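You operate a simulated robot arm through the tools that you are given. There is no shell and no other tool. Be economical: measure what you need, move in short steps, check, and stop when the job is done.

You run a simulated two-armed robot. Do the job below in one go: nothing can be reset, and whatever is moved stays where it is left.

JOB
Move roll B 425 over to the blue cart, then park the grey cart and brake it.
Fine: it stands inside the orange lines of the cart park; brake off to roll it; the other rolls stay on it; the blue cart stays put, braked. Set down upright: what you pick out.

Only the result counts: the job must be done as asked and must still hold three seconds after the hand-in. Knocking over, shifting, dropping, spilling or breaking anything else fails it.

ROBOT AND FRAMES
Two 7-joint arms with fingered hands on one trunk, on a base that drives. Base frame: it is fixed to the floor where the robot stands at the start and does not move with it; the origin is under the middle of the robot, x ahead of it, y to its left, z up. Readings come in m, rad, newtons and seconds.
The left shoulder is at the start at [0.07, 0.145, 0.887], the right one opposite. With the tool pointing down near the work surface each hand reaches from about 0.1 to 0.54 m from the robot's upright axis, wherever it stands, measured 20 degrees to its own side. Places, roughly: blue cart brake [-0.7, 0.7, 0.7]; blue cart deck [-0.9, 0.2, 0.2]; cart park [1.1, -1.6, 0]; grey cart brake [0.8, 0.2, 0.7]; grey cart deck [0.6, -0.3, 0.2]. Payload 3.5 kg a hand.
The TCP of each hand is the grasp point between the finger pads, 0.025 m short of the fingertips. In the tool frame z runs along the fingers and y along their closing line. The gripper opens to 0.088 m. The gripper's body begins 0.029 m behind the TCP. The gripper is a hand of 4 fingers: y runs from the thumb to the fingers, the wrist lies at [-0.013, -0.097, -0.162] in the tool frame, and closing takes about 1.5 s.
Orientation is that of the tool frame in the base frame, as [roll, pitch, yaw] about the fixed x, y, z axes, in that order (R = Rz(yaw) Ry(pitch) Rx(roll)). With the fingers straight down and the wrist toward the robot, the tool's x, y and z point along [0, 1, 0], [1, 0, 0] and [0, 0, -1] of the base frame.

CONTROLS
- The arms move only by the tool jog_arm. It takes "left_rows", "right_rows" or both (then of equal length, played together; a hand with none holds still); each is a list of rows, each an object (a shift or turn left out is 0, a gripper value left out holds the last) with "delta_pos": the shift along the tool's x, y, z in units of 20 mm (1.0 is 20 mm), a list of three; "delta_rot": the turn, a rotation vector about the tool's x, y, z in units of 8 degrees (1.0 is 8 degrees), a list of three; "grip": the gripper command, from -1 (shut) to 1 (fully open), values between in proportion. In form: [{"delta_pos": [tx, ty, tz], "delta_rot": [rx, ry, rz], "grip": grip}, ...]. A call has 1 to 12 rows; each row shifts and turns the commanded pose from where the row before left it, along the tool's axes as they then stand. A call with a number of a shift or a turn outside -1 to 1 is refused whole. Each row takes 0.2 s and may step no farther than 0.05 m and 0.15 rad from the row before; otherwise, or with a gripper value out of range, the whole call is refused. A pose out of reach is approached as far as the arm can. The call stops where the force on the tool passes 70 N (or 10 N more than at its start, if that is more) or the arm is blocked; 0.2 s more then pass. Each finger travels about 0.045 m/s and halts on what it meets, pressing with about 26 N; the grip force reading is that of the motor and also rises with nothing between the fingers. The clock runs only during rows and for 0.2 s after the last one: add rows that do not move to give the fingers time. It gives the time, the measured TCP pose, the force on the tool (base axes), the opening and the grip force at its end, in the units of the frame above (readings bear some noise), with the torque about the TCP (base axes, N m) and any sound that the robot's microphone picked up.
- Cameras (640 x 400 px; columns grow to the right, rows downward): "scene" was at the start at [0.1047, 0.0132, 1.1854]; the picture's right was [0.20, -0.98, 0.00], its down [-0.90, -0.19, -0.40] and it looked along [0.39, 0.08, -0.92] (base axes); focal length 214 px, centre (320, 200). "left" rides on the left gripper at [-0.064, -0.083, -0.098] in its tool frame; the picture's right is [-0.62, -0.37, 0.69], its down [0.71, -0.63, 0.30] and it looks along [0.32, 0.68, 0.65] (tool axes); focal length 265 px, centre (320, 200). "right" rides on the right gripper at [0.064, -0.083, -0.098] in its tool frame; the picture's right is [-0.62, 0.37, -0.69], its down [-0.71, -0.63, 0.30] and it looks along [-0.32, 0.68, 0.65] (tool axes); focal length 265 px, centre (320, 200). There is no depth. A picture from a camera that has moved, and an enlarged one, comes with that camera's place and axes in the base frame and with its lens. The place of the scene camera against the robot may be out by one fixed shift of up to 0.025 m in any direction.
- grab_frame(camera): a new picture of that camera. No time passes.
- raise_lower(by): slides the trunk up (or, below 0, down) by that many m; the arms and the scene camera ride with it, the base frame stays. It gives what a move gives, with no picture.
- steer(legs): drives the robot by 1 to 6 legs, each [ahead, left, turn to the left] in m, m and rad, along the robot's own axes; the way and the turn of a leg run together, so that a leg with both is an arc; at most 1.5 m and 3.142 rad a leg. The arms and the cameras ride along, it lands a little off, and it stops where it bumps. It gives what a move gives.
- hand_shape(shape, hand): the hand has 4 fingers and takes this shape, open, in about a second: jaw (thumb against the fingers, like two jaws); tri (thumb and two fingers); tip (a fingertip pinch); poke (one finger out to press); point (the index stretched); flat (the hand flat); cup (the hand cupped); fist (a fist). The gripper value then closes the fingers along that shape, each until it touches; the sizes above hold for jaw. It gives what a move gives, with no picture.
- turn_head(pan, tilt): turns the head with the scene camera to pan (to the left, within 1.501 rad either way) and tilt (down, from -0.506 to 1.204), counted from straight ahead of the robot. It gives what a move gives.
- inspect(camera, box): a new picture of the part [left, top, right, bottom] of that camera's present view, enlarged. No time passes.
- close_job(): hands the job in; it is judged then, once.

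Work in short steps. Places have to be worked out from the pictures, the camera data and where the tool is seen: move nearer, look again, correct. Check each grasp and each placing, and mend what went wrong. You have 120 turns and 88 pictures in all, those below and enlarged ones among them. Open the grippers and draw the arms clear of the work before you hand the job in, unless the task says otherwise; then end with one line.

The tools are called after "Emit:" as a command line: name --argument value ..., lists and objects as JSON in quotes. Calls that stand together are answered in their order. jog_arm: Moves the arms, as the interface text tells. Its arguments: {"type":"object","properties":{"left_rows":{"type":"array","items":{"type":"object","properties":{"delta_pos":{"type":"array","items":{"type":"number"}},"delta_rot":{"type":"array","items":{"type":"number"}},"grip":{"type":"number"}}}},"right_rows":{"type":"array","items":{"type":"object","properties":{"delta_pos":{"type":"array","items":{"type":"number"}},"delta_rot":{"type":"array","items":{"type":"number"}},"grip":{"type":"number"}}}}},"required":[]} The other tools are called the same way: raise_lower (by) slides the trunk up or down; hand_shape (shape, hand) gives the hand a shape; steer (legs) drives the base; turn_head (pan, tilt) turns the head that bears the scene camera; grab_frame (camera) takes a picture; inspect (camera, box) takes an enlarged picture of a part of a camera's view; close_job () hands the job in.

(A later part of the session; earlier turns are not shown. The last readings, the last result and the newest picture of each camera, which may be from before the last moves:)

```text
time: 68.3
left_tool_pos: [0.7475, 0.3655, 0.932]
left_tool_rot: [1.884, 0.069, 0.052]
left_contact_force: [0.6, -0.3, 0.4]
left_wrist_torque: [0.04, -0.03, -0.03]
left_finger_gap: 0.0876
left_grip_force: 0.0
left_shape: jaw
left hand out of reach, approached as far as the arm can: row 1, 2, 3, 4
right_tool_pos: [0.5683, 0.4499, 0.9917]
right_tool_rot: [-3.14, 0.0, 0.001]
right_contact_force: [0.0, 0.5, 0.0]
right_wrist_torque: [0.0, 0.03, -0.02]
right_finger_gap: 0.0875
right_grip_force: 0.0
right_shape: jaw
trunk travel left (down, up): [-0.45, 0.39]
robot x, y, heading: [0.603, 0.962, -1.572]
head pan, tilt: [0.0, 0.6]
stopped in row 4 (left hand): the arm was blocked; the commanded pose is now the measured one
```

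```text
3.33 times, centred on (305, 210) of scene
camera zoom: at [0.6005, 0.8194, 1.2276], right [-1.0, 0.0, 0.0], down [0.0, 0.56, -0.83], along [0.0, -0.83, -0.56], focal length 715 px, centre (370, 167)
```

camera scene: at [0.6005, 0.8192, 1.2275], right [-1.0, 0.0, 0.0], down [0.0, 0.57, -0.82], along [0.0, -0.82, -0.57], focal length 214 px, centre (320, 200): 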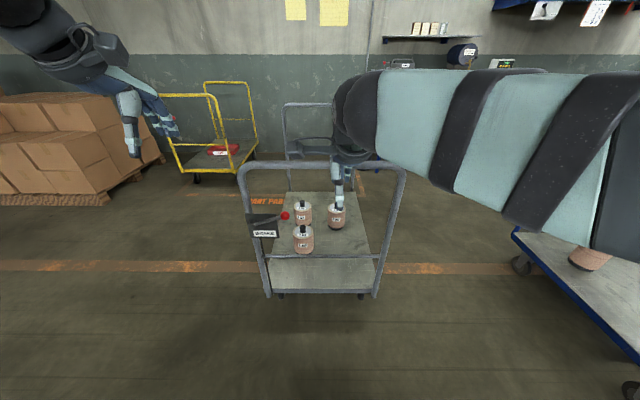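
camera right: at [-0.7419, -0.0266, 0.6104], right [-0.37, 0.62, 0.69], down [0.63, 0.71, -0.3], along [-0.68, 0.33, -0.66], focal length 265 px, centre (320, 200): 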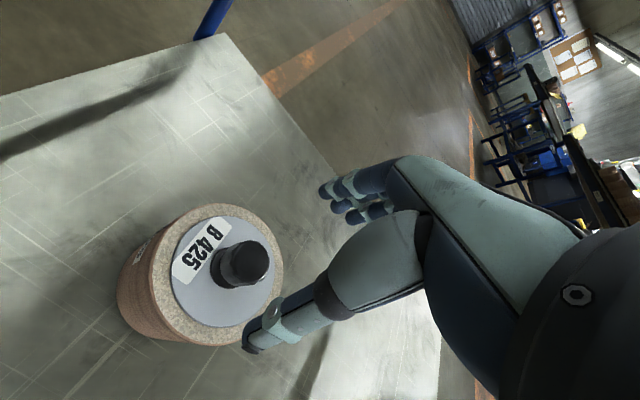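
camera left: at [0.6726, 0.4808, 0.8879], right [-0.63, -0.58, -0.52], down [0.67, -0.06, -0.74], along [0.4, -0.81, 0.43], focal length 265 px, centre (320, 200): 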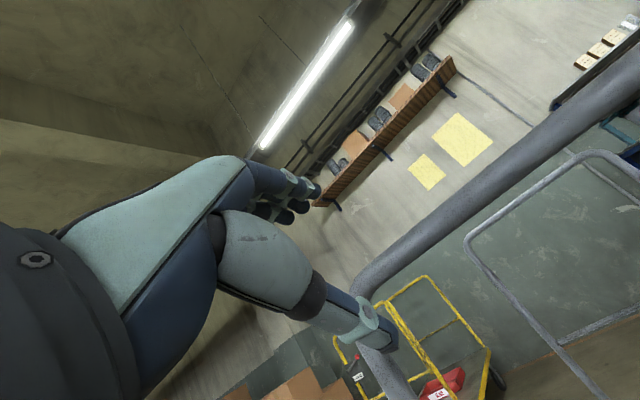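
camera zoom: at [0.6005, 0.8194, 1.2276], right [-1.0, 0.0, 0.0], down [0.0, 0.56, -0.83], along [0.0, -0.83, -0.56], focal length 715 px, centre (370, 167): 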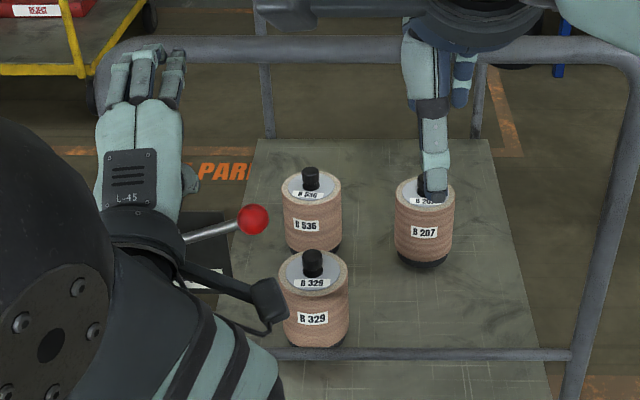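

The pose was too folded for the arm (wrist too near the shoulder). I back the robot off 0.2 m and then extend the hand down and forward, straightening its orientation.

Emit:
steer --legs '[[-0.2, 0, 0]]'

Emit:
jog_arm --left_rows '[{"delta_rot": [0, -0.2, 0.59]}, {"delta_pos": [-0.15, 0.15, 0.95]}, {"delta_pos": [-0.15, 0.15, 0.95]}, {"delta_pos": [-0.15, 0.15, 0.95]}, {"delta_pos": [-0.15, -0.7, 0.7]}, {"delta_pos": [-0.15, -0.7, 0.7]}, {"delta_pos": [-0.15, -0.7, 0.7]}, {"delta_pos": [-0.15, -0.8, 0.7]}, {"delta_pos": [-0.15, -0.8, 0.7]}, {"delta_pos": [-0.15, -0.8, 0.6]}, {"delta_pos": [-0.15, -0.8, 0.6]}, {"delta_pos": [0, -0.8, 0.3]}]'

Emit:
grab_frame --camera "left"

```text
time: 69.9
left_tool_pos: [0.7476, 0.5653, 0.9332]
left_tool_rot: [1.881, 0.069, 0.053]
left_contact_force: [-0.4, 0.1, -1.0]
left_wrist_torque: [-0.01, -0.01, 0.0]
left_finger_gap: 0.0875
left_grip_force: 0.0
left_shape: jaw
right_tool_pos: [0.5674, 0.6493, 0.9908]
right_tool_rot: [-3.138, 0.001, 0.003]
right_contact_force: [-0.2, 0.4, -0.6]
right_wrist_torque: [-0.02, 0.04, -0.03]
right_finger_gap: 0.0876
right_grip_force: 0.1
right_shape: jaw
trunk travel left (down, up): [-0.45, 0.39]
robot x, y, heading: [0.6023, 1.1573, -1.569]
head pan, tilt: [0.0, 0.6]
```

```text
time: 72.5
left_tool_pos: [0.7188, 0.4493, 0.7759]
left_tool_rot: [1.883, -0.001, 0.0]
left_contact_force: [0.3, -0.4, -0.4]
left_wrist_torque: [0.04, -0.01, 0.03]
left_finger_gap: 0.0877
left_grip_force: 0.1
left_shape: jaw
right_tool_pos: [0.5684, 0.6492, 0.9898]
right_tool_rot: [-3.138, 0.0, 0.005]
right_contact_force: [0.5, 0.0, 0.0]
right_wrist_torque: [0.03, 0.02, 0.0]
right_finger_gap: 0.0878
right_grip_force: 0.0
right_shape: jaw
trunk travel left (down, up): [-0.45, 0.39]
robot x, y, heading: [0.6037, 1.1565, -1.568]
head pan, tilt: [0.0, 0.6]
```

```text
61 pictures are left
camera left: at [0.6524, 0.5688, 0.727], right [-0.62, -0.55, -0.56], down [0.72, -0.1, -0.69], along [0.32, -0.83, 0.45], focal length 265 px, centre (320, 200)
```

left: 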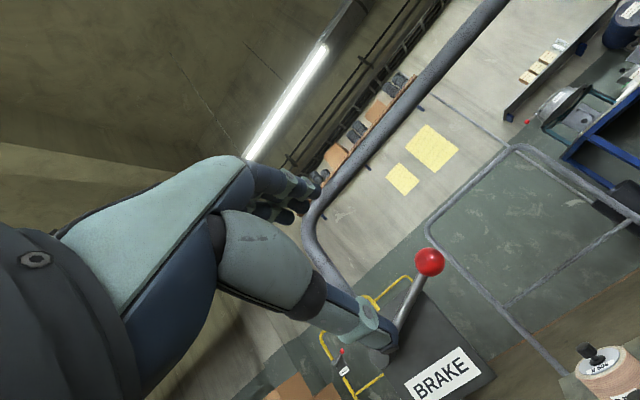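

Pose reached. From the left camera the knob ray gives x ≈ 0.72, z ≈ 0.745; I advance 9 cm along the tool axis and re-image to fix its depth.

Emit:
jog_arm --left_rows '[{"delta_pos": [0, 0, 0.95]}, {"delta_pos": [0, 0, 0.95]}, {"delta_pos": [0, 0, 0.95]}, {"delta_pos": [0, 0, 0.95]}, {"delta_pos": [0, 0, 0.95]}]'

Emit:
grab_frame --camera "left"

Emit:
inspect --camera "scene" --box '[235, 150, 395, 270]'

```text
time: 73.7
left_tool_pos: [0.7169, 0.3604, 0.7456]
left_tool_rot: [1.881, -0.001, 0.0]
left_contact_force: [-0.2, -0.8, 0.7]
left_wrist_torque: [-0.01, -0.01, -0.02]
left_finger_gap: 0.0875
left_grip_force: 0.0
left_shape: jaw
right_tool_pos: [0.5679, 0.6492, 0.9894]
right_tool_rot: [-3.138, 0.001, 0.003]
right_contact_force: [-0.4, 0.7, -0.1]
right_wrist_torque: [-0.02, 0.01, 0.02]
right_finger_gap: 0.0878
right_grip_force: 0.2
right_shape: jaw
trunk travel left (down, up): [-0.45, 0.39]
robot x, y, heading: [0.6041, 1.1533, -1.571]
head pan, tilt: [0.0, 0.6]
```

```text
60 pictures are left
camera left: at [0.6515, 0.4786, 0.6979], right [-0.62, -0.55, -0.56], down [0.72, -0.1, -0.69], along [0.32, -0.83, 0.45], focal length 265 px, centre (320, 200)
```

left: 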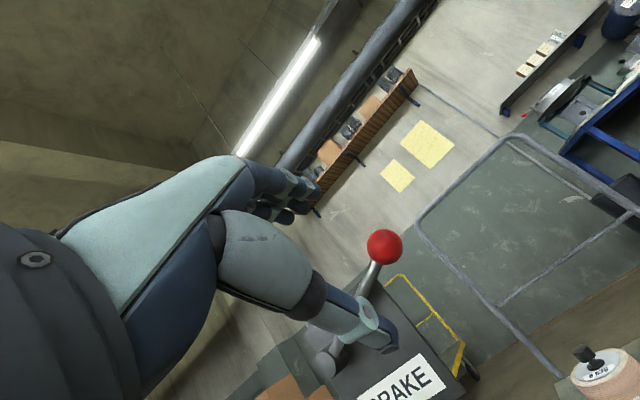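

```text
3.33 times, centred on (315, 210) of scene
camera zoom: at [0.6004, 1.0183, 1.2275], right [-1.0, 0.0, 0.0], down [0.0, 0.57, -0.82], along [0.0, -0.82, -0.57], focal length 715 px, centre (337, 167)
```

zoom: 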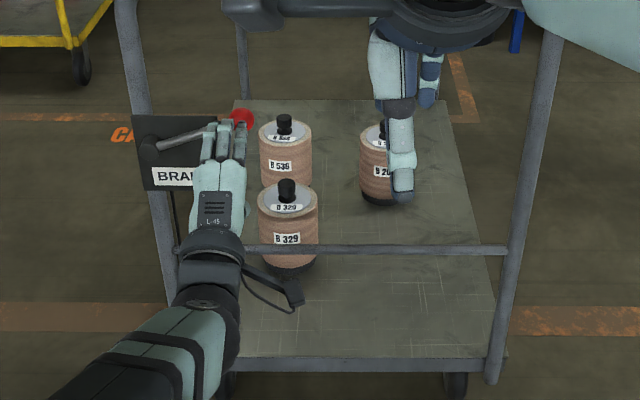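

Triangulated: knob at [0.721, 0.246, 0.744], radius ~17 mm. I move the open hand straight forward onto it.

Emit:
jog_arm --left_rows '[{"delta_pos": [0.03, 0.28, 0.856]}, {"delta_pos": [0.03, 0.28, 0.856]}, {"delta_pos": [0.03, 0.28, 0.856]}, {"delta_pos": [0.03, 0.28, 0.856]}, {"delta_pos": [0.03, 0.25, 0.856]}, {"delta_pos": [0.03, 0.25, 0.856]}]'

Emit:
grab_frame --camera "left"

```text
time: 75.1
left_tool_pos: [0.718, 0.3413, 0.7673]
left_tool_rot: [1.882, -0.001, 0.001]
left_contact_force: [-0.2, 0.3, 0.6]
left_wrist_torque: [0.03, -0.03, 0.02]
left_finger_gap: 0.0877
left_grip_force: 0.1
left_shape: jaw
left hand out of reach, approached as far as the arm can: row 1, 2, 3, 4, 5, 6
right_tool_pos: [0.5689, 0.649, 0.9909]
right_tool_rot: [-3.137, 0.0, 0.003]
right_contact_force: [0.2, 0.4, -0.7]
right_wrist_torque: [-0.04, 0.02, 0.01]
right_finger_gap: 0.0877
right_grip_force: 0.1
right_shape: jaw
trunk travel left (down, up): [-0.45, 0.39]
robot x, y, heading: [0.6024, 1.1568, -1.567]
head pan, tilt: [0.0, 0.6]
```

```text
58 pictures are left
camera left: at [0.652, 0.4603, 0.7178], right [-0.62, -0.55, -0.56], down [0.72, -0.1, -0.69], along [0.32, -0.83, 0.45], focal length 265 px, centre (320, 200)
```

left: 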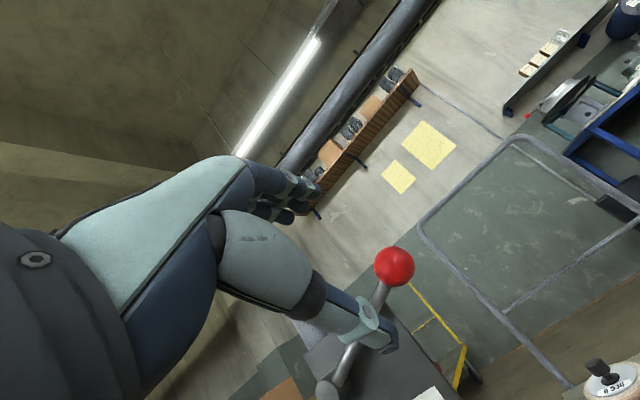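

The arm is at full reach. I undo the unreached command, then drive the robot 0.09 m ahead and finish with the arm.

Emit:
jog_arm --left_rows '[{"delta_pos": [-0.03, -0.28, -0.856]}, {"delta_pos": [-0.03, -0.28, -0.856]}, {"delta_pos": [-0.03, -0.28, -0.856]}, {"delta_pos": [-0.03, -0.28, -0.856]}, {"delta_pos": [-0.03, -0.25, -0.856]}, {"delta_pos": [0, -0.25, -0.856]}]'

Emit:
steer --legs '[[0.08, 0, 0]]'

Emit:
grab_frame --camera "left"

```text
time: 76.5
left_tool_pos: [0.7142, 0.4494, 0.7677]
left_tool_rot: [1.879, -0.001, -0.001]
left_contact_force: [0.3, -0.1, 0.4]
left_wrist_torque: [-0.02, -0.02, 0.01]
left_finger_gap: 0.0878
left_grip_force: 0.0
left_shape: jaw
right_tool_pos: [0.569, 0.6504, 0.9895]
right_tool_rot: [-3.139, -0.001, 0.003]
right_contact_force: [0.2, -0.4, 0.7]
right_wrist_torque: [-0.02, -0.01, 0.02]
right_finger_gap: 0.0876
right_grip_force: 0.1
right_shape: jaw
trunk travel left (down, up): [-0.45, 0.39]
robot x, y, heading: [0.6015, 1.1533, -1.569]
head pan, tilt: [0.0, 0.6]
```

```text
time: 77.6
left_tool_pos: [0.714, 0.3693, 0.7662]
left_tool_rot: [1.881, -0.001, -0.001]
left_contact_force: [-0.1, -0.4, -0.2]
left_wrist_torque: [0.02, -0.03, 0.0]
left_finger_gap: 0.0875
left_grip_force: 0.0
left_shape: jaw
right_tool_pos: [0.5678, 0.5701, 0.9894]
right_tool_rot: [-3.137, 0.001, 0.004]
right_contact_force: [-0.6, -0.6, 0.2]
right_wrist_torque: [0.01, 0.01, 0.0]
right_finger_gap: 0.0877
right_grip_force: 0.1
right_shape: jaw
trunk travel left (down, up): [-0.45, 0.39]
robot x, y, heading: [0.6048, 1.0774, -1.566]
head pan, tilt: [0.0, 0.6]
```

```text
57 pictures are left
camera left: at [0.649, 0.4884, 0.7176], right [-0.62, -0.55, -0.56], down [0.72, -0.1, -0.69], along [0.32, -0.83, 0.45], focal length 265 px, centre (320, 200)
```

left: 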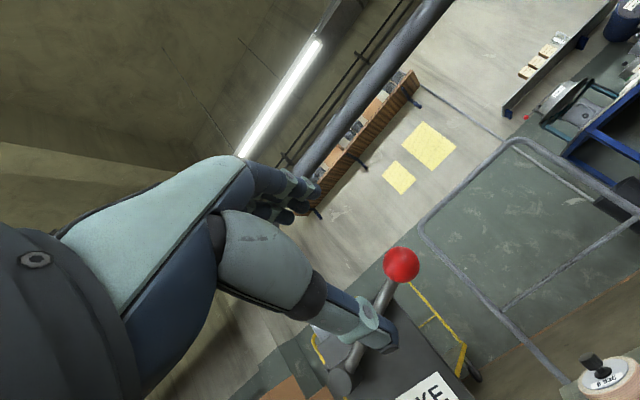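

Final reach would still be marginal, so I align x/z first, then drive 0.07 m more forward.

Emit:
jog_arm --left_rows '[{"delta_pos": [0.18, -0.52, 0.17]}, {"delta_pos": [0.18, -0.52, 0.17]}]'

Emit:
steer --legs '[[0.07, 0, 0]]'

Emit:
grab_frame --camera "left"

```text
time: 78.2
left_tool_pos: [0.7224, 0.3703, 0.7452]
left_tool_rot: [1.882, 0.0, 0.002]
left_contact_force: [0.1, 0.1, 0.3]
left_wrist_torque: [-0.04, 0.0, 0.01]
left_finger_gap: 0.0876
left_grip_force: 0.0
left_shape: jaw
right_tool_pos: [0.569, 0.5702, 0.9899]
right_tool_rot: [-3.137, 0.0, 0.002]
right_contact_force: [-0.7, -0.8, -0.2]
right_wrist_torque: [-0.03, 0.0, 0.0]
right_finger_gap: 0.0877
right_grip_force: 0.1
right_shape: jaw
trunk travel left (down, up): [-0.45, 0.39]
robot x, y, heading: [0.6035, 1.0787, -1.564]
head pan, tilt: [0.0, 0.6]
```

```text
time: 79.2
left_tool_pos: [0.7224, 0.2996, 0.7439]
left_tool_rot: [1.881, -0.001, 0.001]
left_contact_force: [-0.8, -0.4, -0.5]
left_wrist_torque: [0.02, 0.0, -0.02]
left_finger_gap: 0.0875
left_grip_force: 0.1
left_shape: jaw
right_tool_pos: [0.5693, 0.5004, 0.989]
right_tool_rot: [-3.137, 0.0, 0.003]
right_contact_force: [-0.5, -0.4, -0.8]
right_wrist_torque: [0.03, 0.03, 0.0]
right_finger_gap: 0.0876
right_grip_force: 0.0
right_shape: jaw
trunk travel left (down, up): [-0.45, 0.39]
robot x, y, heading: [0.6047, 1.0067, -1.564]
head pan, tilt: [0.0, 0.6]
```

```text
56 pictures are left
camera left: at [0.6567, 0.4185, 0.6956], right [-0.62, -0.55, -0.56], down [0.72, -0.1, -0.69], along [0.32, -0.83, 0.45], focal length 265 px, centre (320, 200)
```

left: 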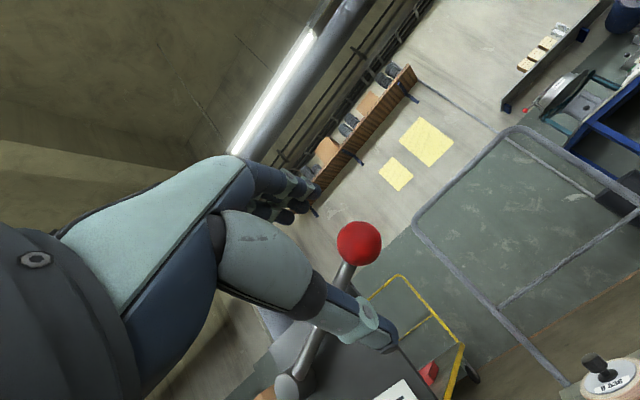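

The view confirms the knob at [0.721, 0.246, 0.743]. I advance the last 50 mm and close on it.

Emit:
jog_arm --left_rows '[{"delta_pos": [0, 0.26, 0.79]}, {"delta_pos": [0, 0.26, 0.79]}, {"delta_pos": [0, 0.26, 0.79]}, {}, {"grip": -1}, {"grip": -1}, {"grip": -1}, {"grip": -1}, {"grip": -1}, {"grip": -1}, {"grip": -1}, {"grip": -1}]'

Emit:
grab_frame --camera "left"

```text
time: 81.8
left_tool_pos: [0.722, 0.2496, 0.745]
left_tool_rot: [1.884, -0.001, 0.0]
left_contact_force: [-0.2, -2.9, 0.1]
left_wrist_torque: [-0.03, -0.04, 0.01]
left_finger_gap: 0.0225
left_grip_force: 26.4
left_shape: jaw
right_tool_pos: [0.5683, 0.501, 0.9902]
right_tool_rot: [-3.139, 0.001, 0.004]
right_contact_force: [0.2, -0.1, 0.0]
right_wrist_torque: [0.02, 0.04, 0.02]
right_finger_gap: 0.0876
right_grip_force: 0.1
right_shape: jaw
trunk travel left (down, up): [-0.45, 0.39]
robot x, y, heading: [0.604, 1.0106, -1.567]
head pan, tilt: [0.0, 0.6]
```

```text
55 pictures are left
camera left: at [0.6568, 0.369, 0.6959], right [-0.62, -0.55, -0.56], down [0.72, -0.1, -0.69], along [0.32, -0.83, 0.45], focal length 265 px, centre (320, 200)
```

left: 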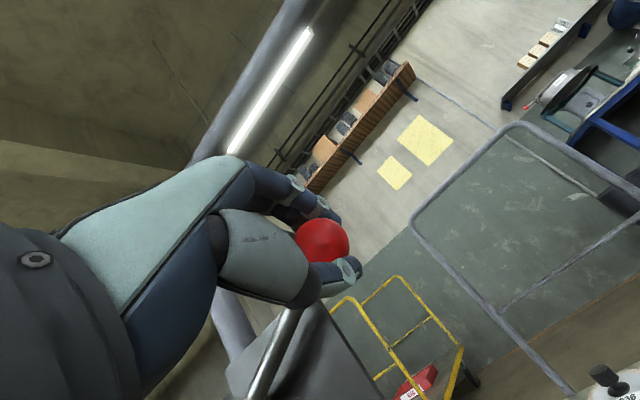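

Knob held firmly. Pivot is near [0.842, 0.246, 0.703]; I try swinging the lever downward in 10 mm steps and read the force.

Emit:
jog_arm --left_rows '[{"delta_pos": [-0.15, -0.475, 0.155]}, {"delta_pos": [-0.1, -0.475, 0.155]}, {}]'

```text
time: 82.6
left_tool_pos: [0.7201, 0.2503, 0.7324]
left_tool_rot: [1.866, -0.001, 0.003]
left_contact_force: [7.3, -10.1, 22.0]
left_wrist_torque: [-0.28, -0.05, 0.13]
left_finger_gap: 0.0239
left_grip_force: 26.1
left_shape: jaw
right_tool_pos: [0.5696, 0.5045, 0.9925]
right_tool_rot: [3.141, 0.0, 0.005]
right_contact_force: [-0.4, -0.2, -0.1]
right_wrist_torque: [-0.01, 0.02, 0.01]
right_finger_gap: 0.0876
right_grip_force: 0.0
right_shape: jaw
trunk travel left (down, up): [-0.45, 0.39]
robot x, y, heading: [0.6059, 1.009, -1.566]
head pan, tilt: [0.0, 0.6]
```

It resists with ~22 N but gave about 12 mm. I look whether the lever is turning with it.

Emit:
jog_arm --left_rows '[{"delta_pos": [-0.08, -0.475, 0.155]}, {}]'

Emit:
grab_frame --camera "left"

Emit:
inspect --camera "scene" --box '[220, 140, 320, 215]'

```text
time: 83.2
left_tool_pos: [0.7189, 0.2503, 0.7283]
left_tool_rot: [1.855, 0.0, 0.003]
left_contact_force: [9.0, -7.8, 30.1]
left_wrist_torque: [-0.39, 0.0, 0.14]
left_finger_gap: 0.0244
left_grip_force: 26.9
left_shape: jaw
right_tool_pos: [0.5694, 0.5057, 0.9923]
right_tool_rot: [3.139, 0.001, 0.003]
right_contact_force: [-0.3, 0.6, -0.2]
right_wrist_torque: [0.01, -0.03, 0.03]
right_finger_gap: 0.0873
right_grip_force: 0.0
right_shape: jaw
trunk travel left (down, up): [-0.45, 0.39]
robot x, y, heading: [0.6018, 1.0064, -1.563]
head pan, tilt: [0.0, 0.6]
```

```text
54 pictures are left
camera left: at [0.6518, 0.3679, 0.6763], right [-0.62, -0.56, -0.55], down [0.71, -0.11, -0.69], along [0.33, -0.82, 0.47], focal length 265 px, centre (320, 200)
```

left: 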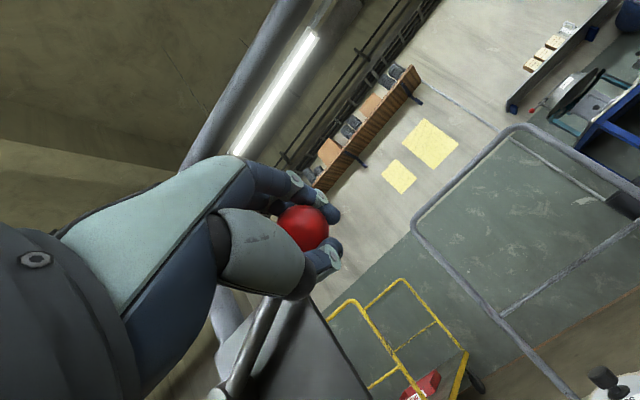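

```text
5.33 times, centred on (270, 178) of scene
camera zoom: at [0.6013, 0.8756, 1.2283], right [-1.0, 0.0, 0.0], down [0.0, 0.56, -0.83], along [0.0, -0.83, -0.56], focal length 1144 px, centre (587, 320)
```

zoom: 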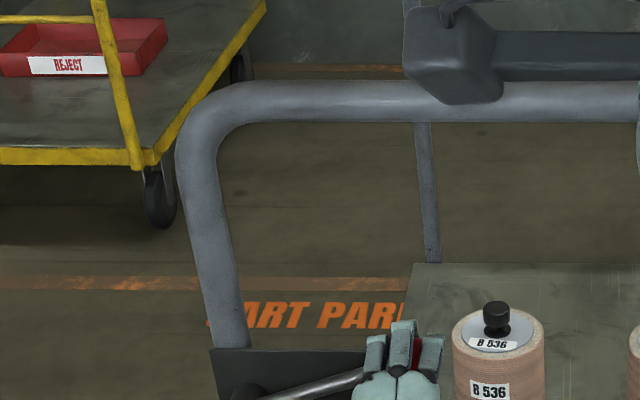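

The knob is still at z ≈ 0.742: downward is a stop. I ease back up and try upward along the arc.

Emit:
jog_arm --left_rows '[{"delta_pos": [0.15, 0.475, -0.155]}, {"delta_pos": [0.1, 0.475, -0.155]}, {"delta_pos": [0.08, 0.475, -0.155]}, {}, {"delta_pos": [0.15, 0.475, -0.155]}, {"delta_pos": [0.18, 0.475, -0.155]}, {}]'

Emit:
grab_frame --camera "left"

```text
time: 84.8
left_tool_pos: [0.732, 0.2474, 0.7637]
left_tool_rot: [1.887, -0.002, 0.003]
left_contact_force: [2.0, -6.2, -0.4]
left_wrist_torque: [0.15, 0.15, 0.02]
left_finger_gap: 0.0203
left_grip_force: 26.0
left_shape: jaw
right_tool_pos: [0.5694, 0.4992, 0.9899]
right_tool_rot: [-3.135, 0.0, 0.003]
right_contact_force: [0.7, -0.5, -0.3]
right_wrist_torque: [-0.02, 0.01, 0.0]
right_finger_gap: 0.0878
right_grip_force: 0.1
right_shape: jaw
trunk travel left (down, up): [-0.45, 0.39]
robot x, y, heading: [0.603, 1.0093, -1.567]
head pan, tilt: [0.0, 0.6]
```

```text
52 pictures are left
camera left: at [0.6649, 0.3683, 0.715], right [-0.62, -0.55, -0.56], down [0.72, -0.09, -0.69], along [0.33, -0.83, 0.45], focal length 265 px, centre (320, 200)
```

left: 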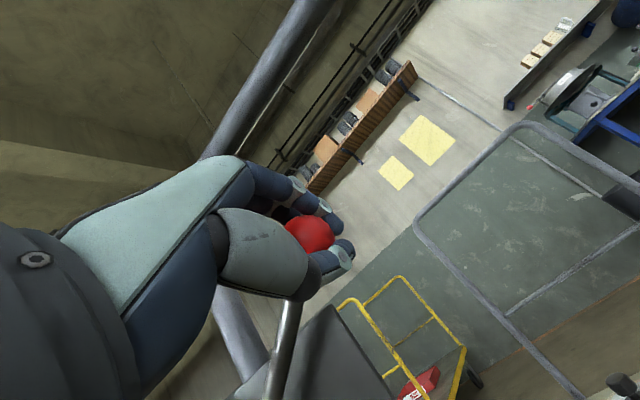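

The lever swings up freely (now ~32°). I continue along the arc, turning the hand with the lever, two 8° steps at a time.

Emit:
jog_arm --left_rows '[{"delta_pos": [0.526, 0.688, -0.224], "delta_rot": [0, -0.309, -0.951]}, {"delta_pos": [0.526, 0.688, -0.224], "delta_rot": [0, -0.309, -0.951]}, {}]'

Emit:
grab_frame --camera "left"

```text
time: 85.6
left_tool_pos: [0.7508, 0.2502, 0.7944]
left_tool_rot: [1.88, 0.28, -0.003]
left_contact_force: [-0.7, 0.5, -0.7]
left_wrist_torque: [0.0, 0.01, 0.01]
left_finger_gap: 0.0169
left_grip_force: 25.8
left_shape: jaw
right_tool_pos: [0.5685, 0.5022, 0.9906]
right_tool_rot: [-3.138, 0.001, 0.004]
right_contact_force: [-0.6, -0.5, 0.1]
right_wrist_torque: [-0.01, 0.02, -0.04]
right_finger_gap: 0.0875
right_grip_force: 0.1
right_shape: jaw
trunk travel left (down, up): [-0.45, 0.39]
robot x, y, heading: [0.6064, 1.0092, -1.568]
head pan, tilt: [0.0, 0.6]
```

```text
51 pictures are left
camera left: at [0.6744, 0.3694, 0.7643], right [-0.75, -0.55, -0.37], down [0.49, -0.1, -0.86], along [0.44, -0.83, 0.34], focal length 265 px, centre (320, 200)
```

left: 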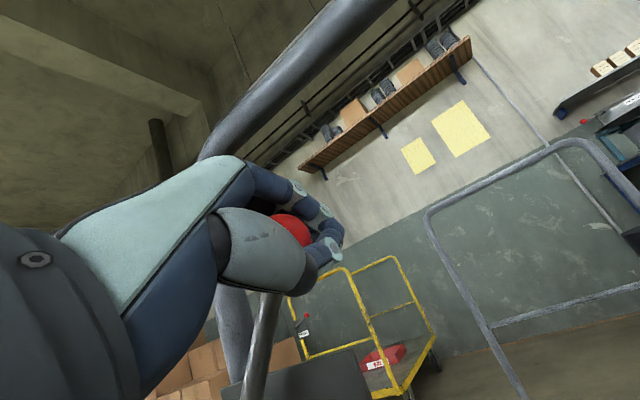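

The lever is now near 53° but the knob has crept toward one edge of the grip. I open a bit, recentre on the knob and regrip.

Emit:
jog_arm --left_rows '[{"grip": 0.5}, {"grip": 0.5}, {"grip": 0.5}, {"grip": 0.5}, {"delta_pos": [0.5, 0.82, -0.1]}, {}, {"grip": -1}, {"grip": -1}, {"grip": -1}, {"grip": -1}, {"grip": -1}, {"grip": -1}]'

Emit:
grab_frame --camera "left"

```text
time: 88.2
left_tool_pos: [0.7658, 0.2468, 0.8042]
left_tool_rot: [1.882, 0.279, 0.0]
left_contact_force: [-0.9, -1.3, 0.5]
left_wrist_torque: [-0.02, 0.04, -0.01]
left_finger_gap: 0.0081
left_grip_force: 26.3
left_shape: jaw
right_tool_pos: [0.5681, 0.5014, 0.9903]
right_tool_rot: [-3.138, 0.0, 0.004]
right_contact_force: [-0.5, 0.2, -0.5]
right_wrist_torque: [-0.01, 0.01, 0.02]
right_finger_gap: 0.0875
right_grip_force: 0.1
right_shape: jaw
trunk travel left (down, up): [-0.45, 0.39]
robot x, y, heading: [0.6032, 1.0126, -1.569]
head pan, tilt: [0.0, 0.6]
```

```text
50 pictures are left
camera left: at [0.6893, 0.3656, 0.7757], right [-0.75, -0.55, -0.37], down [0.5, -0.1, -0.86], along [0.44, -0.83, 0.34], focal length 265 px, centre (320, 200)
```

left: 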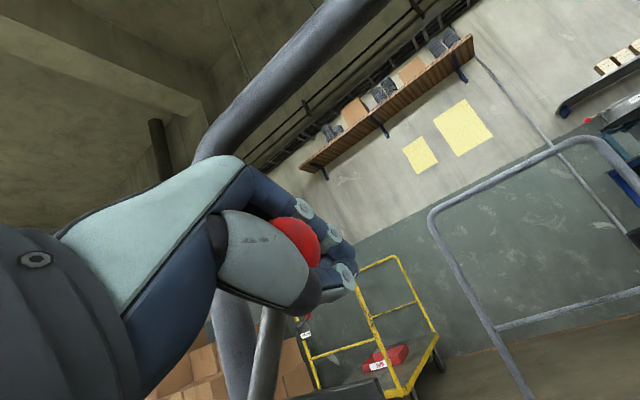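

The lever is near 60° with the closed fingers behind it; no click heard yet. I push on along the arc in small steps.

Emit:
jog_arm --left_rows '[{"delta_pos": [0.6, 0.45, -0.15]}, {"delta_pos": [0.6, 0.4, -0.13]}, {"delta_pos": [0.6, 0.35, -0.12]}, {}]'

Emit:
grab_frame --camera "left"

```text
time: 89.2
left_tool_pos: [0.807, 0.2487, 0.8247]
left_tool_rot: [1.875, 0.278, -0.004]
left_contact_force: [-5.6, -1.4, 10.5]
left_wrist_torque: [0.2, 0.18, 0.15]
left_finger_gap: 0.0069
left_grip_force: 26.1
left_shape: jaw
right_tool_pos: [0.5664, 0.5026, 0.9913]
right_tool_rot: [-3.14, -0.003, 0.004]
right_contact_force: [0.2, -0.1, -0.7]
right_wrist_torque: [-0.01, -0.03, -0.01]
right_finger_gap: 0.0876
right_grip_force: 0.0
right_shape: jaw
trunk travel left (down, up): [-0.45, 0.39]
robot x, y, heading: [0.6059, 1.0074, -1.568]
head pan, tilt: [0.0, 0.6]
```

```text
49 pictures are left
camera left: at [0.7299, 0.3677, 0.794], right [-0.75, -0.55, -0.37], down [0.5, -0.1, -0.86], along [0.44, -0.83, 0.35], focal length 265 px, centre (320, 200)
```

left: 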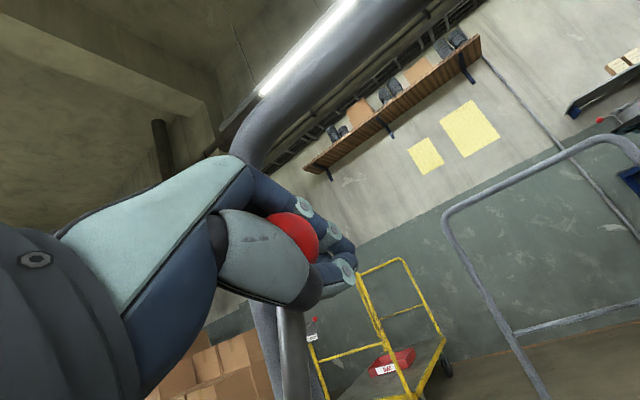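

The lever is now about 81°. I push a bit further in x only to find its end stop.

Emit:
jog_arm --left_rows '[{"delta_pos": [0.5, 0.13, -0.04]}, {"delta_pos": [0.5, 0.13, -0.04]}, {}]'

Emit:
grab_frame --camera "left"

```text
time: 90.0
left_tool_pos: [0.82, 0.2497, 0.8262]
left_tool_rot: [1.871, 0.277, -0.012]
left_contact_force: [-23.8, -0.9, 19.1]
left_wrist_torque: [0.23, 0.1, 0.29]
left_finger_gap: 0.0078
left_grip_force: 26.0
left_shape: jaw
right_tool_pos: [0.5628, 0.5049, 0.9919]
right_tool_rot: [3.14, -0.006, 0.004]
right_contact_force: [-0.5, -0.2, 0.3]
right_wrist_torque: [-0.01, 0.03, -0.02]
right_finger_gap: 0.0877
right_grip_force: 0.1
right_shape: jaw
trunk travel left (down, up): [-0.45, 0.39]
robot x, y, heading: [0.6044, 1.0066, -1.57]
head pan, tilt: [0.0, 0.6]
```

```text
48 pictures are left
camera left: at [0.7446, 0.3694, 0.796], right [-0.76, -0.54, -0.37], down [0.5, -0.11, -0.86], along [0.43, -0.83, 0.35], focal length 265 px, centre (320, 200)
```

left: 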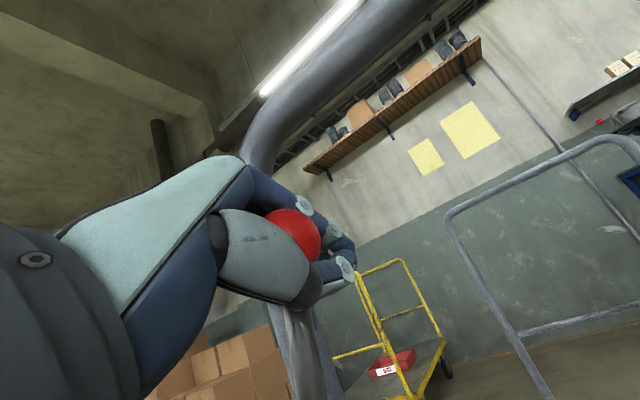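

It hits a stop near 87° (24 N). I ease back, open, and withdraw the hand to look at the lever.

Emit:
jog_arm --left_rows '[{"delta_pos": [-0.5, -0.13, 0.04]}, {"delta_pos": [-0.2, -0.1, 0], "grip": 1}, {"grip": 1}, {"grip": 1}, {"grip": 1}, {"grip": 1}, {"delta_pos": [0, 0, -0.8]}, {"delta_pos": [0, -0.2, -0.8]}, {"delta_pos": [0, -0.3, -1]}, {"delta_pos": [0, -0.3, -1]}, {"delta_pos": [0, -0.3, -1]}, {"delta_pos": [0, -0.3, -1]}]'

Emit:
grab_frame --camera "left"

Emit:
inspect --camera "scene" --box '[220, 140, 340, 230]'

```text
time: 92.6
left_tool_pos: [0.8161, 0.3639, 0.827]
left_tool_rot: [1.88, 0.278, -0.001]
left_contact_force: [-0.3, 0.1, 0.8]
left_wrist_torque: [-0.01, 0.01, -0.02]
left_finger_gap: 0.0876
left_grip_force: 0.0
left_shape: jaw
right_tool_pos: [0.5695, 0.5015, 0.9905]
right_tool_rot: [-3.139, 0.0, 0.003]
right_contact_force: [-0.4, -0.2, -0.2]
right_wrist_torque: [-0.04, 0.01, 0.0]
right_finger_gap: 0.0874
right_grip_force: 0.2
right_shape: jaw
trunk travel left (down, up): [-0.45, 0.39]
robot x, y, heading: [0.6006, 1.0081, -1.566]
head pan, tilt: [0.0, 0.6]
```

```text
47 pictures are left
camera left: at [0.7391, 0.4831, 0.7975], right [-0.75, -0.55, -0.37], down [0.5, -0.1, -0.86], along [0.44, -0.83, 0.35], focal length 265 px, centre (320, 200)
```

left: 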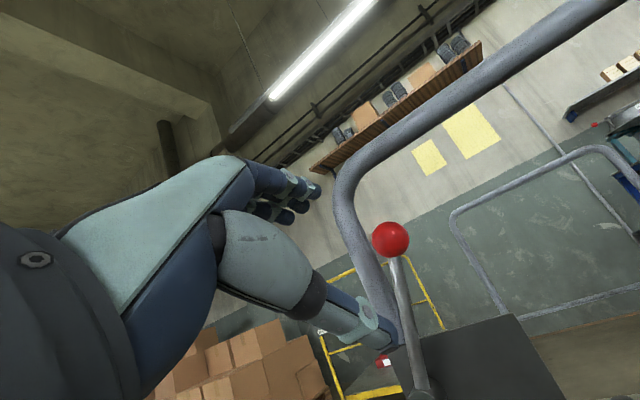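

```text
4.44 times, centred on (280, 185) of scene
camera zoom: at [0.6005, 0.8712, 1.2276], right [-1.0, 0.0, 0.0], down [0.0, 0.56, -0.83], along [0.0, -0.83, -0.56], focal length 953 px, centre (498, 267)
```

zoom: 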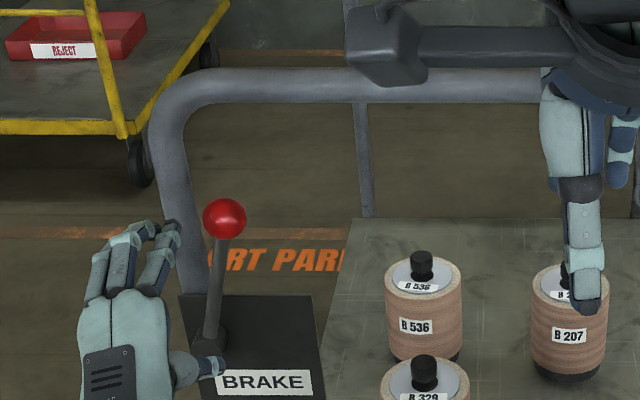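

The lever now stands upright, opposite to the braked position, so the brake should be off. I bring the left hand back to pointing down and then raise it above bar height.

Emit:
jog_arm --left_rows '[{"delta_pos": [-1, 0, 0], "delta_rot": [0, 0.309, 0.951]}, {"delta_pos": [-1, 0, 0], "delta_rot": [0, 0.309, 0.951]}, {"delta_pos": [-0.7, 0, 0], "delta_rot": [1, 0, 0]}, {"delta_pos": [-0.7, 0, 0], "delta_rot": [1, 0, 0]}, {"delta_pos": [-0.7, 0, 0], "delta_rot": [1, 0, 0]}, {"delta_rot": [1, 0, 0]}, {"delta_rot": [1, 0, 0]}, {"delta_rot": [1, 0, 0]}, {"delta_rot": [1, 0, 0]}, {"delta_rot": [1, 0, 0]}, {"delta_rot": [1, 0, 0]}]'

Emit:
jog_arm --left_rows '[{"delta_pos": [0, 0, -1]}, {"delta_pos": [0, 0, -1]}, {"delta_pos": [0, 0, -1]}, {"delta_pos": [0, 0, -1]}, {"delta_pos": [0, 0, -1]}, {"delta_pos": [0, 0, -1]}, {"delta_pos": [0, 0, -1]}, {"delta_pos": [0, 0, -1]}, {"delta_pos": [0, 0, -1]}]'

Emit:
grab_frame --camera "left"

Emit:
grab_frame --camera "right"

```text
time: 95.0
left_tool_pos: [0.7349, 0.3633, 0.836]
left_tool_rot: [3.141, -0.001, 0.0]
left_contact_force: [-0.8, 0.0, 0.0]
left_wrist_torque: [-0.01, -0.03, 0.03]
left_finger_gap: 0.0876
left_grip_force: 0.0
left_shape: jaw
right_tool_pos: [0.5691, 0.5006, 0.9893]
right_tool_rot: [-3.139, -0.003, 0.002]
right_contact_force: [0.1, -0.1, 0.2]
right_wrist_torque: [-0.01, 0.03, 0.02]
right_finger_gap: 0.0877
right_grip_force: 0.0
right_shape: jaw
trunk travel left (down, up): [-0.45, 0.39]
robot x, y, heading: [0.6041, 1.0072, -1.566]
head pan, tilt: [0.0, 0.6]
```

```text
time: 97.0
left_tool_pos: [0.735, 0.364, 1.0154]
left_tool_rot: [3.139, -0.003, 0.0]
left_contact_force: [-0.2, 0.0, 0.0]
left_wrist_torque: [0.01, 0.03, -0.01]
left_finger_gap: 0.0874
left_grip_force: 0.0
left_shape: jaw
right_tool_pos: [0.5702, 0.5, 0.9908]
right_tool_rot: [-3.138, -0.001, 0.003]
right_contact_force: [0.0, 0.0, 0.2]
right_wrist_torque: [0.01, 0.02, 0.01]
right_finger_gap: 0.0877
right_grip_force: 0.1
right_shape: jaw
trunk travel left (down, up): [-0.45, 0.39]
robot x, y, heading: [0.6028, 1.0077, -1.572]
head pan, tilt: [0.0, 0.6]
```

```text
45 pictures are left
camera left: at [0.6681, 0.4476, 1.1144], right [-0.62, 0.37, -0.7], down [0.71, 0.63, -0.31], along [0.33, -0.69, -0.65], focal length 265 px, centre (320, 200)
```

left: 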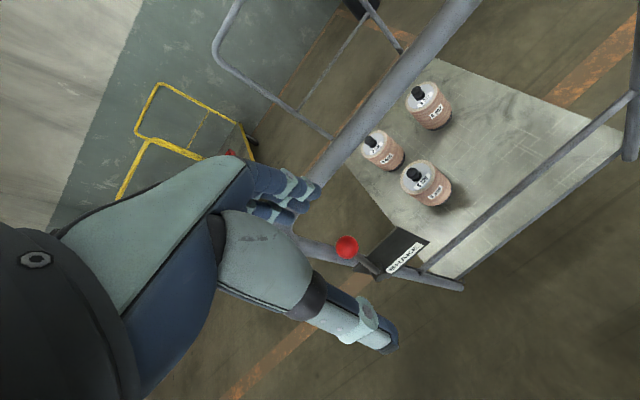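

```text
44 pictures are left
camera right: at [0.633, 0.5844, 1.0902], right [-0.62, -0.37, 0.69], down [-0.72, 0.63, -0.3], along [-0.32, -0.68, -0.66], focal length 265 px, centre (320, 200)
```

right: 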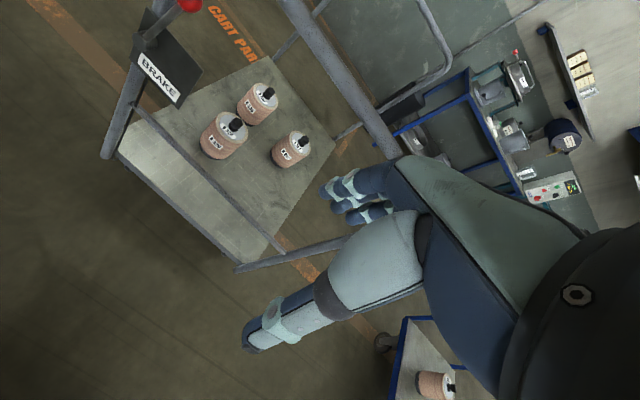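

Bar axis works out at y ≈ 0.205, z ≈ 0.913. I set both hands to the same forward distance (x 0.72 and 0.48), then drive ahead 0.26 m so they hang right above the bar.

Emit:
jog_arm --left_rows '[{"delta_pos": [-0.15, -1, 0]}, {"delta_pos": [-0.15, -1, 0]}, {"delta_pos": [-0.15, -1, 0]}, {"delta_pos": [-0.15, -1, 0]}, {"delta_pos": [-0.15, -1, 0]}]' --right_rows '[{"delta_pos": [-0.9, 0.36, -0.25]}, {"delta_pos": [-0.9, 0.36, -0.25]}, {"delta_pos": [-0.9, 0.36, -0.25]}, {"delta_pos": [-0.9, 0.36, -0.25]}, {"delta_pos": [-0.9, 0.36, -0.25]}]'

Emit:
steer --legs '[[0.26, 0, 0]]'

Emit:
grab_frame --camera "left"

Emit:
grab_frame --camera "right"

```text
time: 98.2
left_tool_pos: [0.7197, 0.4632, 1.0147]
left_tool_rot: [3.135, 0.001, 0.001]
left_contact_force: [0.3, -0.4, -0.6]
left_wrist_torque: [0.01, 0.02, 0.01]
left_finger_gap: 0.0878
left_grip_force: 0.1
left_shape: jaw
right_tool_pos: [0.4783, 0.4649, 1.0159]
right_tool_rot: [-3.14, -0.003, 0.003]
right_contact_force: [-0.6, 0.2, -0.6]
right_wrist_torque: [0.0, 0.02, 0.0]
right_finger_gap: 0.0877
right_grip_force: 0.0
right_shape: jaw
trunk travel left (down, up): [-0.45, 0.39]
robot x, y, heading: [0.6012, 1.0068, -1.565]
head pan, tilt: [0.0, 0.6]
```

```text
time: 100.0
left_tool_pos: [0.7208, 0.2021, 1.0141]
left_tool_rot: [3.138, -0.001, 0.002]
left_contact_force: [-0.1, -0.3, -0.4]
left_wrist_torque: [0.03, -0.01, -0.01]
left_finger_gap: 0.0878
left_grip_force: 0.1
left_shape: jaw
right_tool_pos: [0.4801, 0.2045, 1.0146]
right_tool_rot: [-3.137, -0.001, 0.006]
right_contact_force: [0.2, 0.6, 0.0]
right_wrist_torque: [0.03, -0.02, -0.01]
right_finger_gap: 0.0875
right_grip_force: 0.0
right_shape: jaw
trunk travel left (down, up): [-0.45, 0.39]
robot x, y, heading: [0.6015, 0.7471, -1.57]
head pan, tilt: [0.0, 0.6]
```

```text
43 pictures are left
camera left: at [0.6552, 0.2868, 1.1129], right [-0.62, 0.36, -0.69], down [0.71, 0.63, -0.31], along [0.33, -0.69, -0.65], focal length 265 px, centre (320, 200)
```

left: 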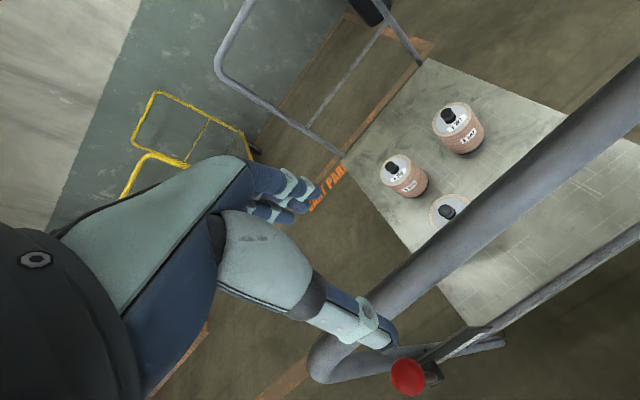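

```text
42 pictures are left
camera right: at [0.5448, 0.2877, 1.1151], right [-0.62, -0.37, 0.69], down [-0.72, 0.63, -0.3], along [-0.32, -0.68, -0.66], focal length 265 px, centre (320, 200)
```

right: 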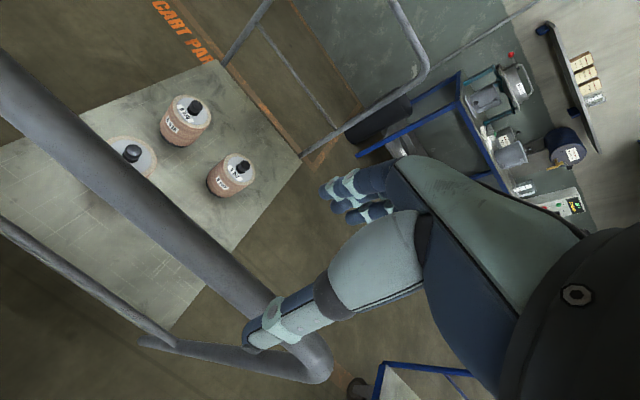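

Both views put the bar at y ≈ 0.208 between the open fingers. I lower both hands 100 mm around it and close them.

Emit:
jog_arm --left_rows '[{"delta_pos": [0, -0.06, 1]}, {"delta_pos": [0, -0.06, 1]}, {"delta_pos": [0, -0.06, 1]}, {"delta_pos": [0, -0.06, 1]}, {"delta_pos": [0, 0, 0.9]}]' --right_rows '[{"delta_pos": [0, -0.04, 1]}, {"delta_pos": [0, -0.04, 1]}, {"delta_pos": [0, -0.04, 1]}, {"delta_pos": [0, -0.04, 1]}, {"delta_pos": [0, 0, 0.9]}]'

Emit:
jog_arm --left_rows '[{"grip": -1}, {"grip": -1}, {"grip": -1}, {"grip": -1}, {"grip": -1}, {"grip": -1}, {"grip": -1}, {"grip": -1}]' --right_rows '[{"grip": -1}, {"grip": -1}, {"grip": -1}, {"grip": -1}, {"grip": -1}, {"grip": -1}, {"grip": -1}, {"grip": -1}]'

Emit:
grab_frame --camera "left"

```text
time: 101.2
left_tool_pos: [0.7219, 0.2084, 0.915]
left_tool_rot: [3.135, -0.001, 0.004]
left_contact_force: [-0.2, -0.5, -0.2]
left_wrist_torque: [0.01, 0.06, 0.01]
left_finger_gap: 0.0876
left_grip_force: 0.0
left_shape: jaw
right_tool_pos: [0.4813, 0.2088, 0.9168]
right_tool_rot: [-3.137, 0.0, 0.006]
right_contact_force: [0.1, -0.5, 0.2]
right_wrist_torque: [-0.01, 0.01, 0.04]
right_finger_gap: 0.0877
right_grip_force: 0.1
right_shape: jaw
trunk travel left (down, up): [-0.45, 0.39]
robot x, y, heading: [0.6036, 0.747, -1.567]
head pan, tilt: [0.0, 0.6]
```

```text
time: 103.0
left_tool_pos: [0.7218, 0.2072, 0.9148]
left_tool_rot: [-3.141, -0.002, 0.0]
left_contact_force: [1.5, 0.9, 0.2]
left_wrist_torque: [-0.07, 0.0, -0.03]
left_finger_gap: 0.0114
left_grip_force: 25.7
left_shape: jaw
right_tool_pos: [0.4793, 0.2072, 0.916]
right_tool_rot: [-3.136, 0.0, 0.007]
right_contact_force: [-0.4, -0.2, 0.1]
right_wrist_torque: [-0.07, -0.01, 0.08]
right_finger_gap: 0.012
right_grip_force: 25.7
right_shape: jaw
trunk travel left (down, up): [-0.45, 0.39]
robot x, y, heading: [0.6086, 0.7503, -1.565]
head pan, tilt: [0.0, 0.6]
```

```text
41 pictures are left
camera left: at [0.6556, 0.2901, 1.0131], right [-0.62, 0.37, -0.69], down [0.71, 0.63, -0.3], along [0.33, -0.68, -0.65], focal length 265 px, centre (320, 200)
```

left: 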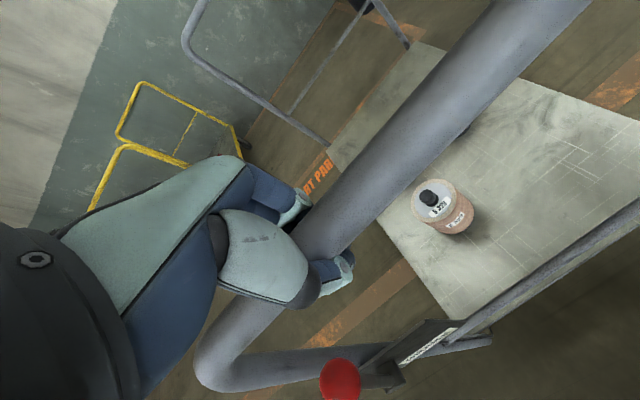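

Both hands enclose the bar. I test with a short 0.08 m push and watch forces.

Emit:
steer --legs '[[0.08, 0, 0]]'

Emit:
grab_frame --camera "scene"

```text
time: 104.1
left_tool_pos: [0.7216, 0.1358, 0.9145]
left_tool_rot: [-3.137, -0.005, 0.0]
left_contact_force: [1.9, 8.8, 0.4]
left_wrist_torque: [-0.09, -0.01, -0.02]
left_finger_gap: 0.0118
left_grip_force: 26.1
left_shape: jaw
right_tool_pos: [0.4797, 0.1359, 0.916]
right_tool_rot: [-3.131, 0.002, 0.007]
right_contact_force: [-1.1, 8.5, 0.0]
right_wrist_torque: [-0.1, 0.0, 0.04]
right_finger_gap: 0.012
right_grip_force: 25.7
right_shape: jaw
trunk travel left (down, up): [-0.45, 0.39]
robot x, y, heading: [0.6045, 0.6684, -1.568]
head pan, tilt: [0.0, 0.6]
```

```text
40 pictures are left
camera scene: at [0.6021, 0.5373, 1.2273], right [-1.0, 0.0, 0.0], down [0.0, 0.56, -0.83], along [0.0, -0.83, -0.56], focal length 214 px, centre (320, 200)
```

scene: 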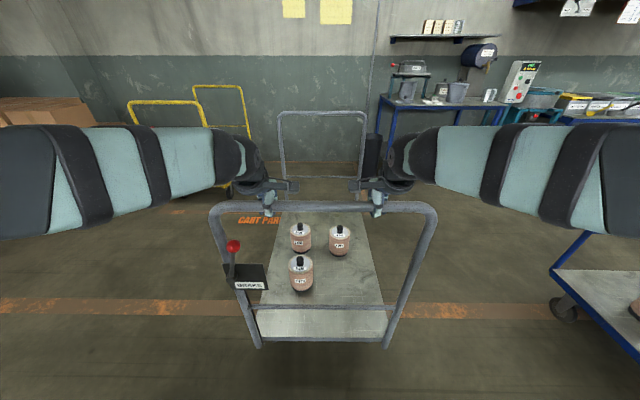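

It rolls (≈17 N in total) with the rolls standing steady: the brake is off. I push on 0.6 m in two gentle legs.

Emit:
steer --legs '[[0.3, 0, 0], [0.3, 0, 0]]'

Emit:
turn_head --pan 0 --tilt 0.75

Emit:
grab_frame --camera "scene"

```text
time: 107.8
left_tool_pos: [0.725, -0.4639, 0.9117]
left_tool_rot: [-3.134, -0.006, 0.001]
left_contact_force: [-0.1, -3.6, -1.1]
left_wrist_torque: [-0.07, 0.02, -0.03]
left_finger_gap: 0.0107
left_grip_force: 26.2
left_shape: jaw
right_tool_pos: [0.4834, -0.4646, 0.9131]
right_tool_rot: [-3.124, 0.003, 0.007]
right_contact_force: [-1.8, 8.0, -0.3]
right_wrist_torque: [-0.03, -0.02, -0.03]
right_finger_gap: 0.0118
right_grip_force: 25.8
right_shape: jaw
trunk travel left (down, up): [-0.45, 0.39]
robot x, y, heading: [0.6092, 0.0741, -1.567]
head pan, tilt: [0.0, 0.6]
```

```text
time: 108.5
left_tool_pos: [0.7258, -0.4658, 0.9117]
left_tool_rot: [-3.132, -0.005, 0.002]
left_contact_force: [0.0, -4.3, -0.3]
left_wrist_torque: [-0.03, -0.03, -0.02]
left_finger_gap: 0.0105
left_grip_force: 26.2
left_shape: jaw
right_tool_pos: [0.4846, -0.4643, 0.9129]
right_tool_rot: [-3.121, 0.004, 0.01]
right_contact_force: [-1.1, 4.7, 0.4]
right_wrist_torque: [0.0, 0.01, 0.01]
right_finger_gap: 0.012
right_grip_force: 25.6
right_shape: jaw
trunk travel left (down, up): [-0.45, 0.39]
robot x, y, heading: [0.6035, 0.0733, -1.564]
head pan, tilt: [0.0, 0.75]
```

```text
39 pictures are left
camera scene: at [0.6053, -0.0599, 1.2147], right [-1.0, -0.01, 0.0], down [0.0, 0.68, -0.73], along [0.0, -0.73, -0.68], focal length 214 px, centre (320, 200)
```

scene: 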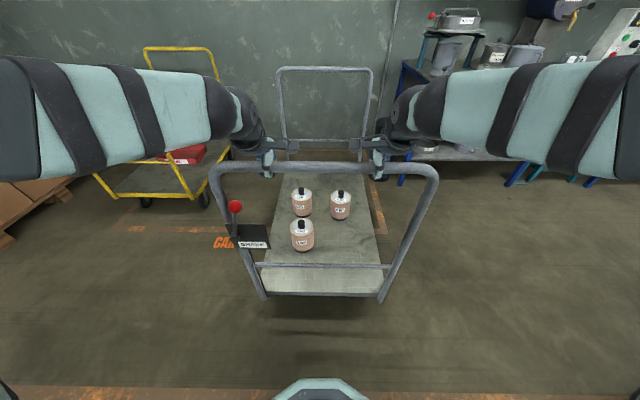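

The cart rolls straight. I zoom on the park lines around the cart to measure how it will fit.

Emit:
inspect --camera "scene" --box '[120, 130, 440, 310]'

Emit:
inspect --camera "scene" --box '[200, 60, 420, 200]'

```text
2.00 times, centred on (280, 220) of scene
camera zoom: at [0.6053, -0.0599, 1.2147], right [-1.0, -0.01, 0.0], down [0.0, 0.68, -0.73], along [0.0, -0.73, -0.68], focal length 429 px, centre (400, 160)
```

zoom: 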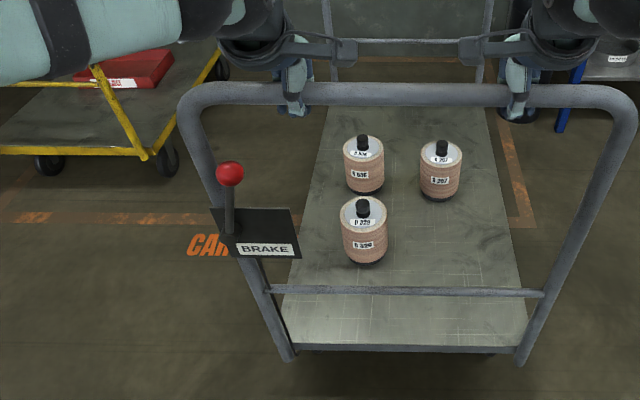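

```text
2.86 times, centred on (310, 130) of scene
camera zoom: at [0.6053, -0.0599, 1.2147], right [-1.0, -0.01, 0.0], down [0.0, 0.68, -0.73], along [0.0, -0.73, -0.68], focal length 613 px, centre (349, 400)
```

zoom: 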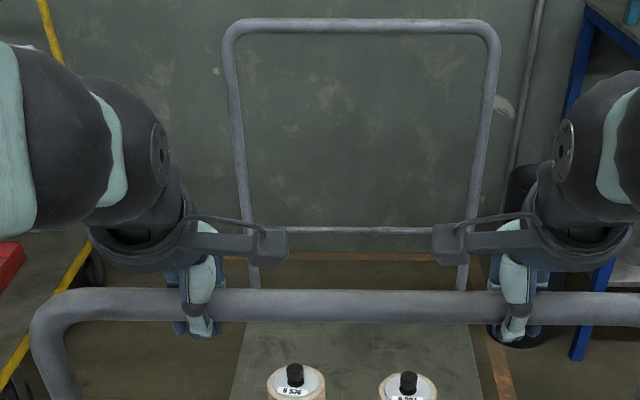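

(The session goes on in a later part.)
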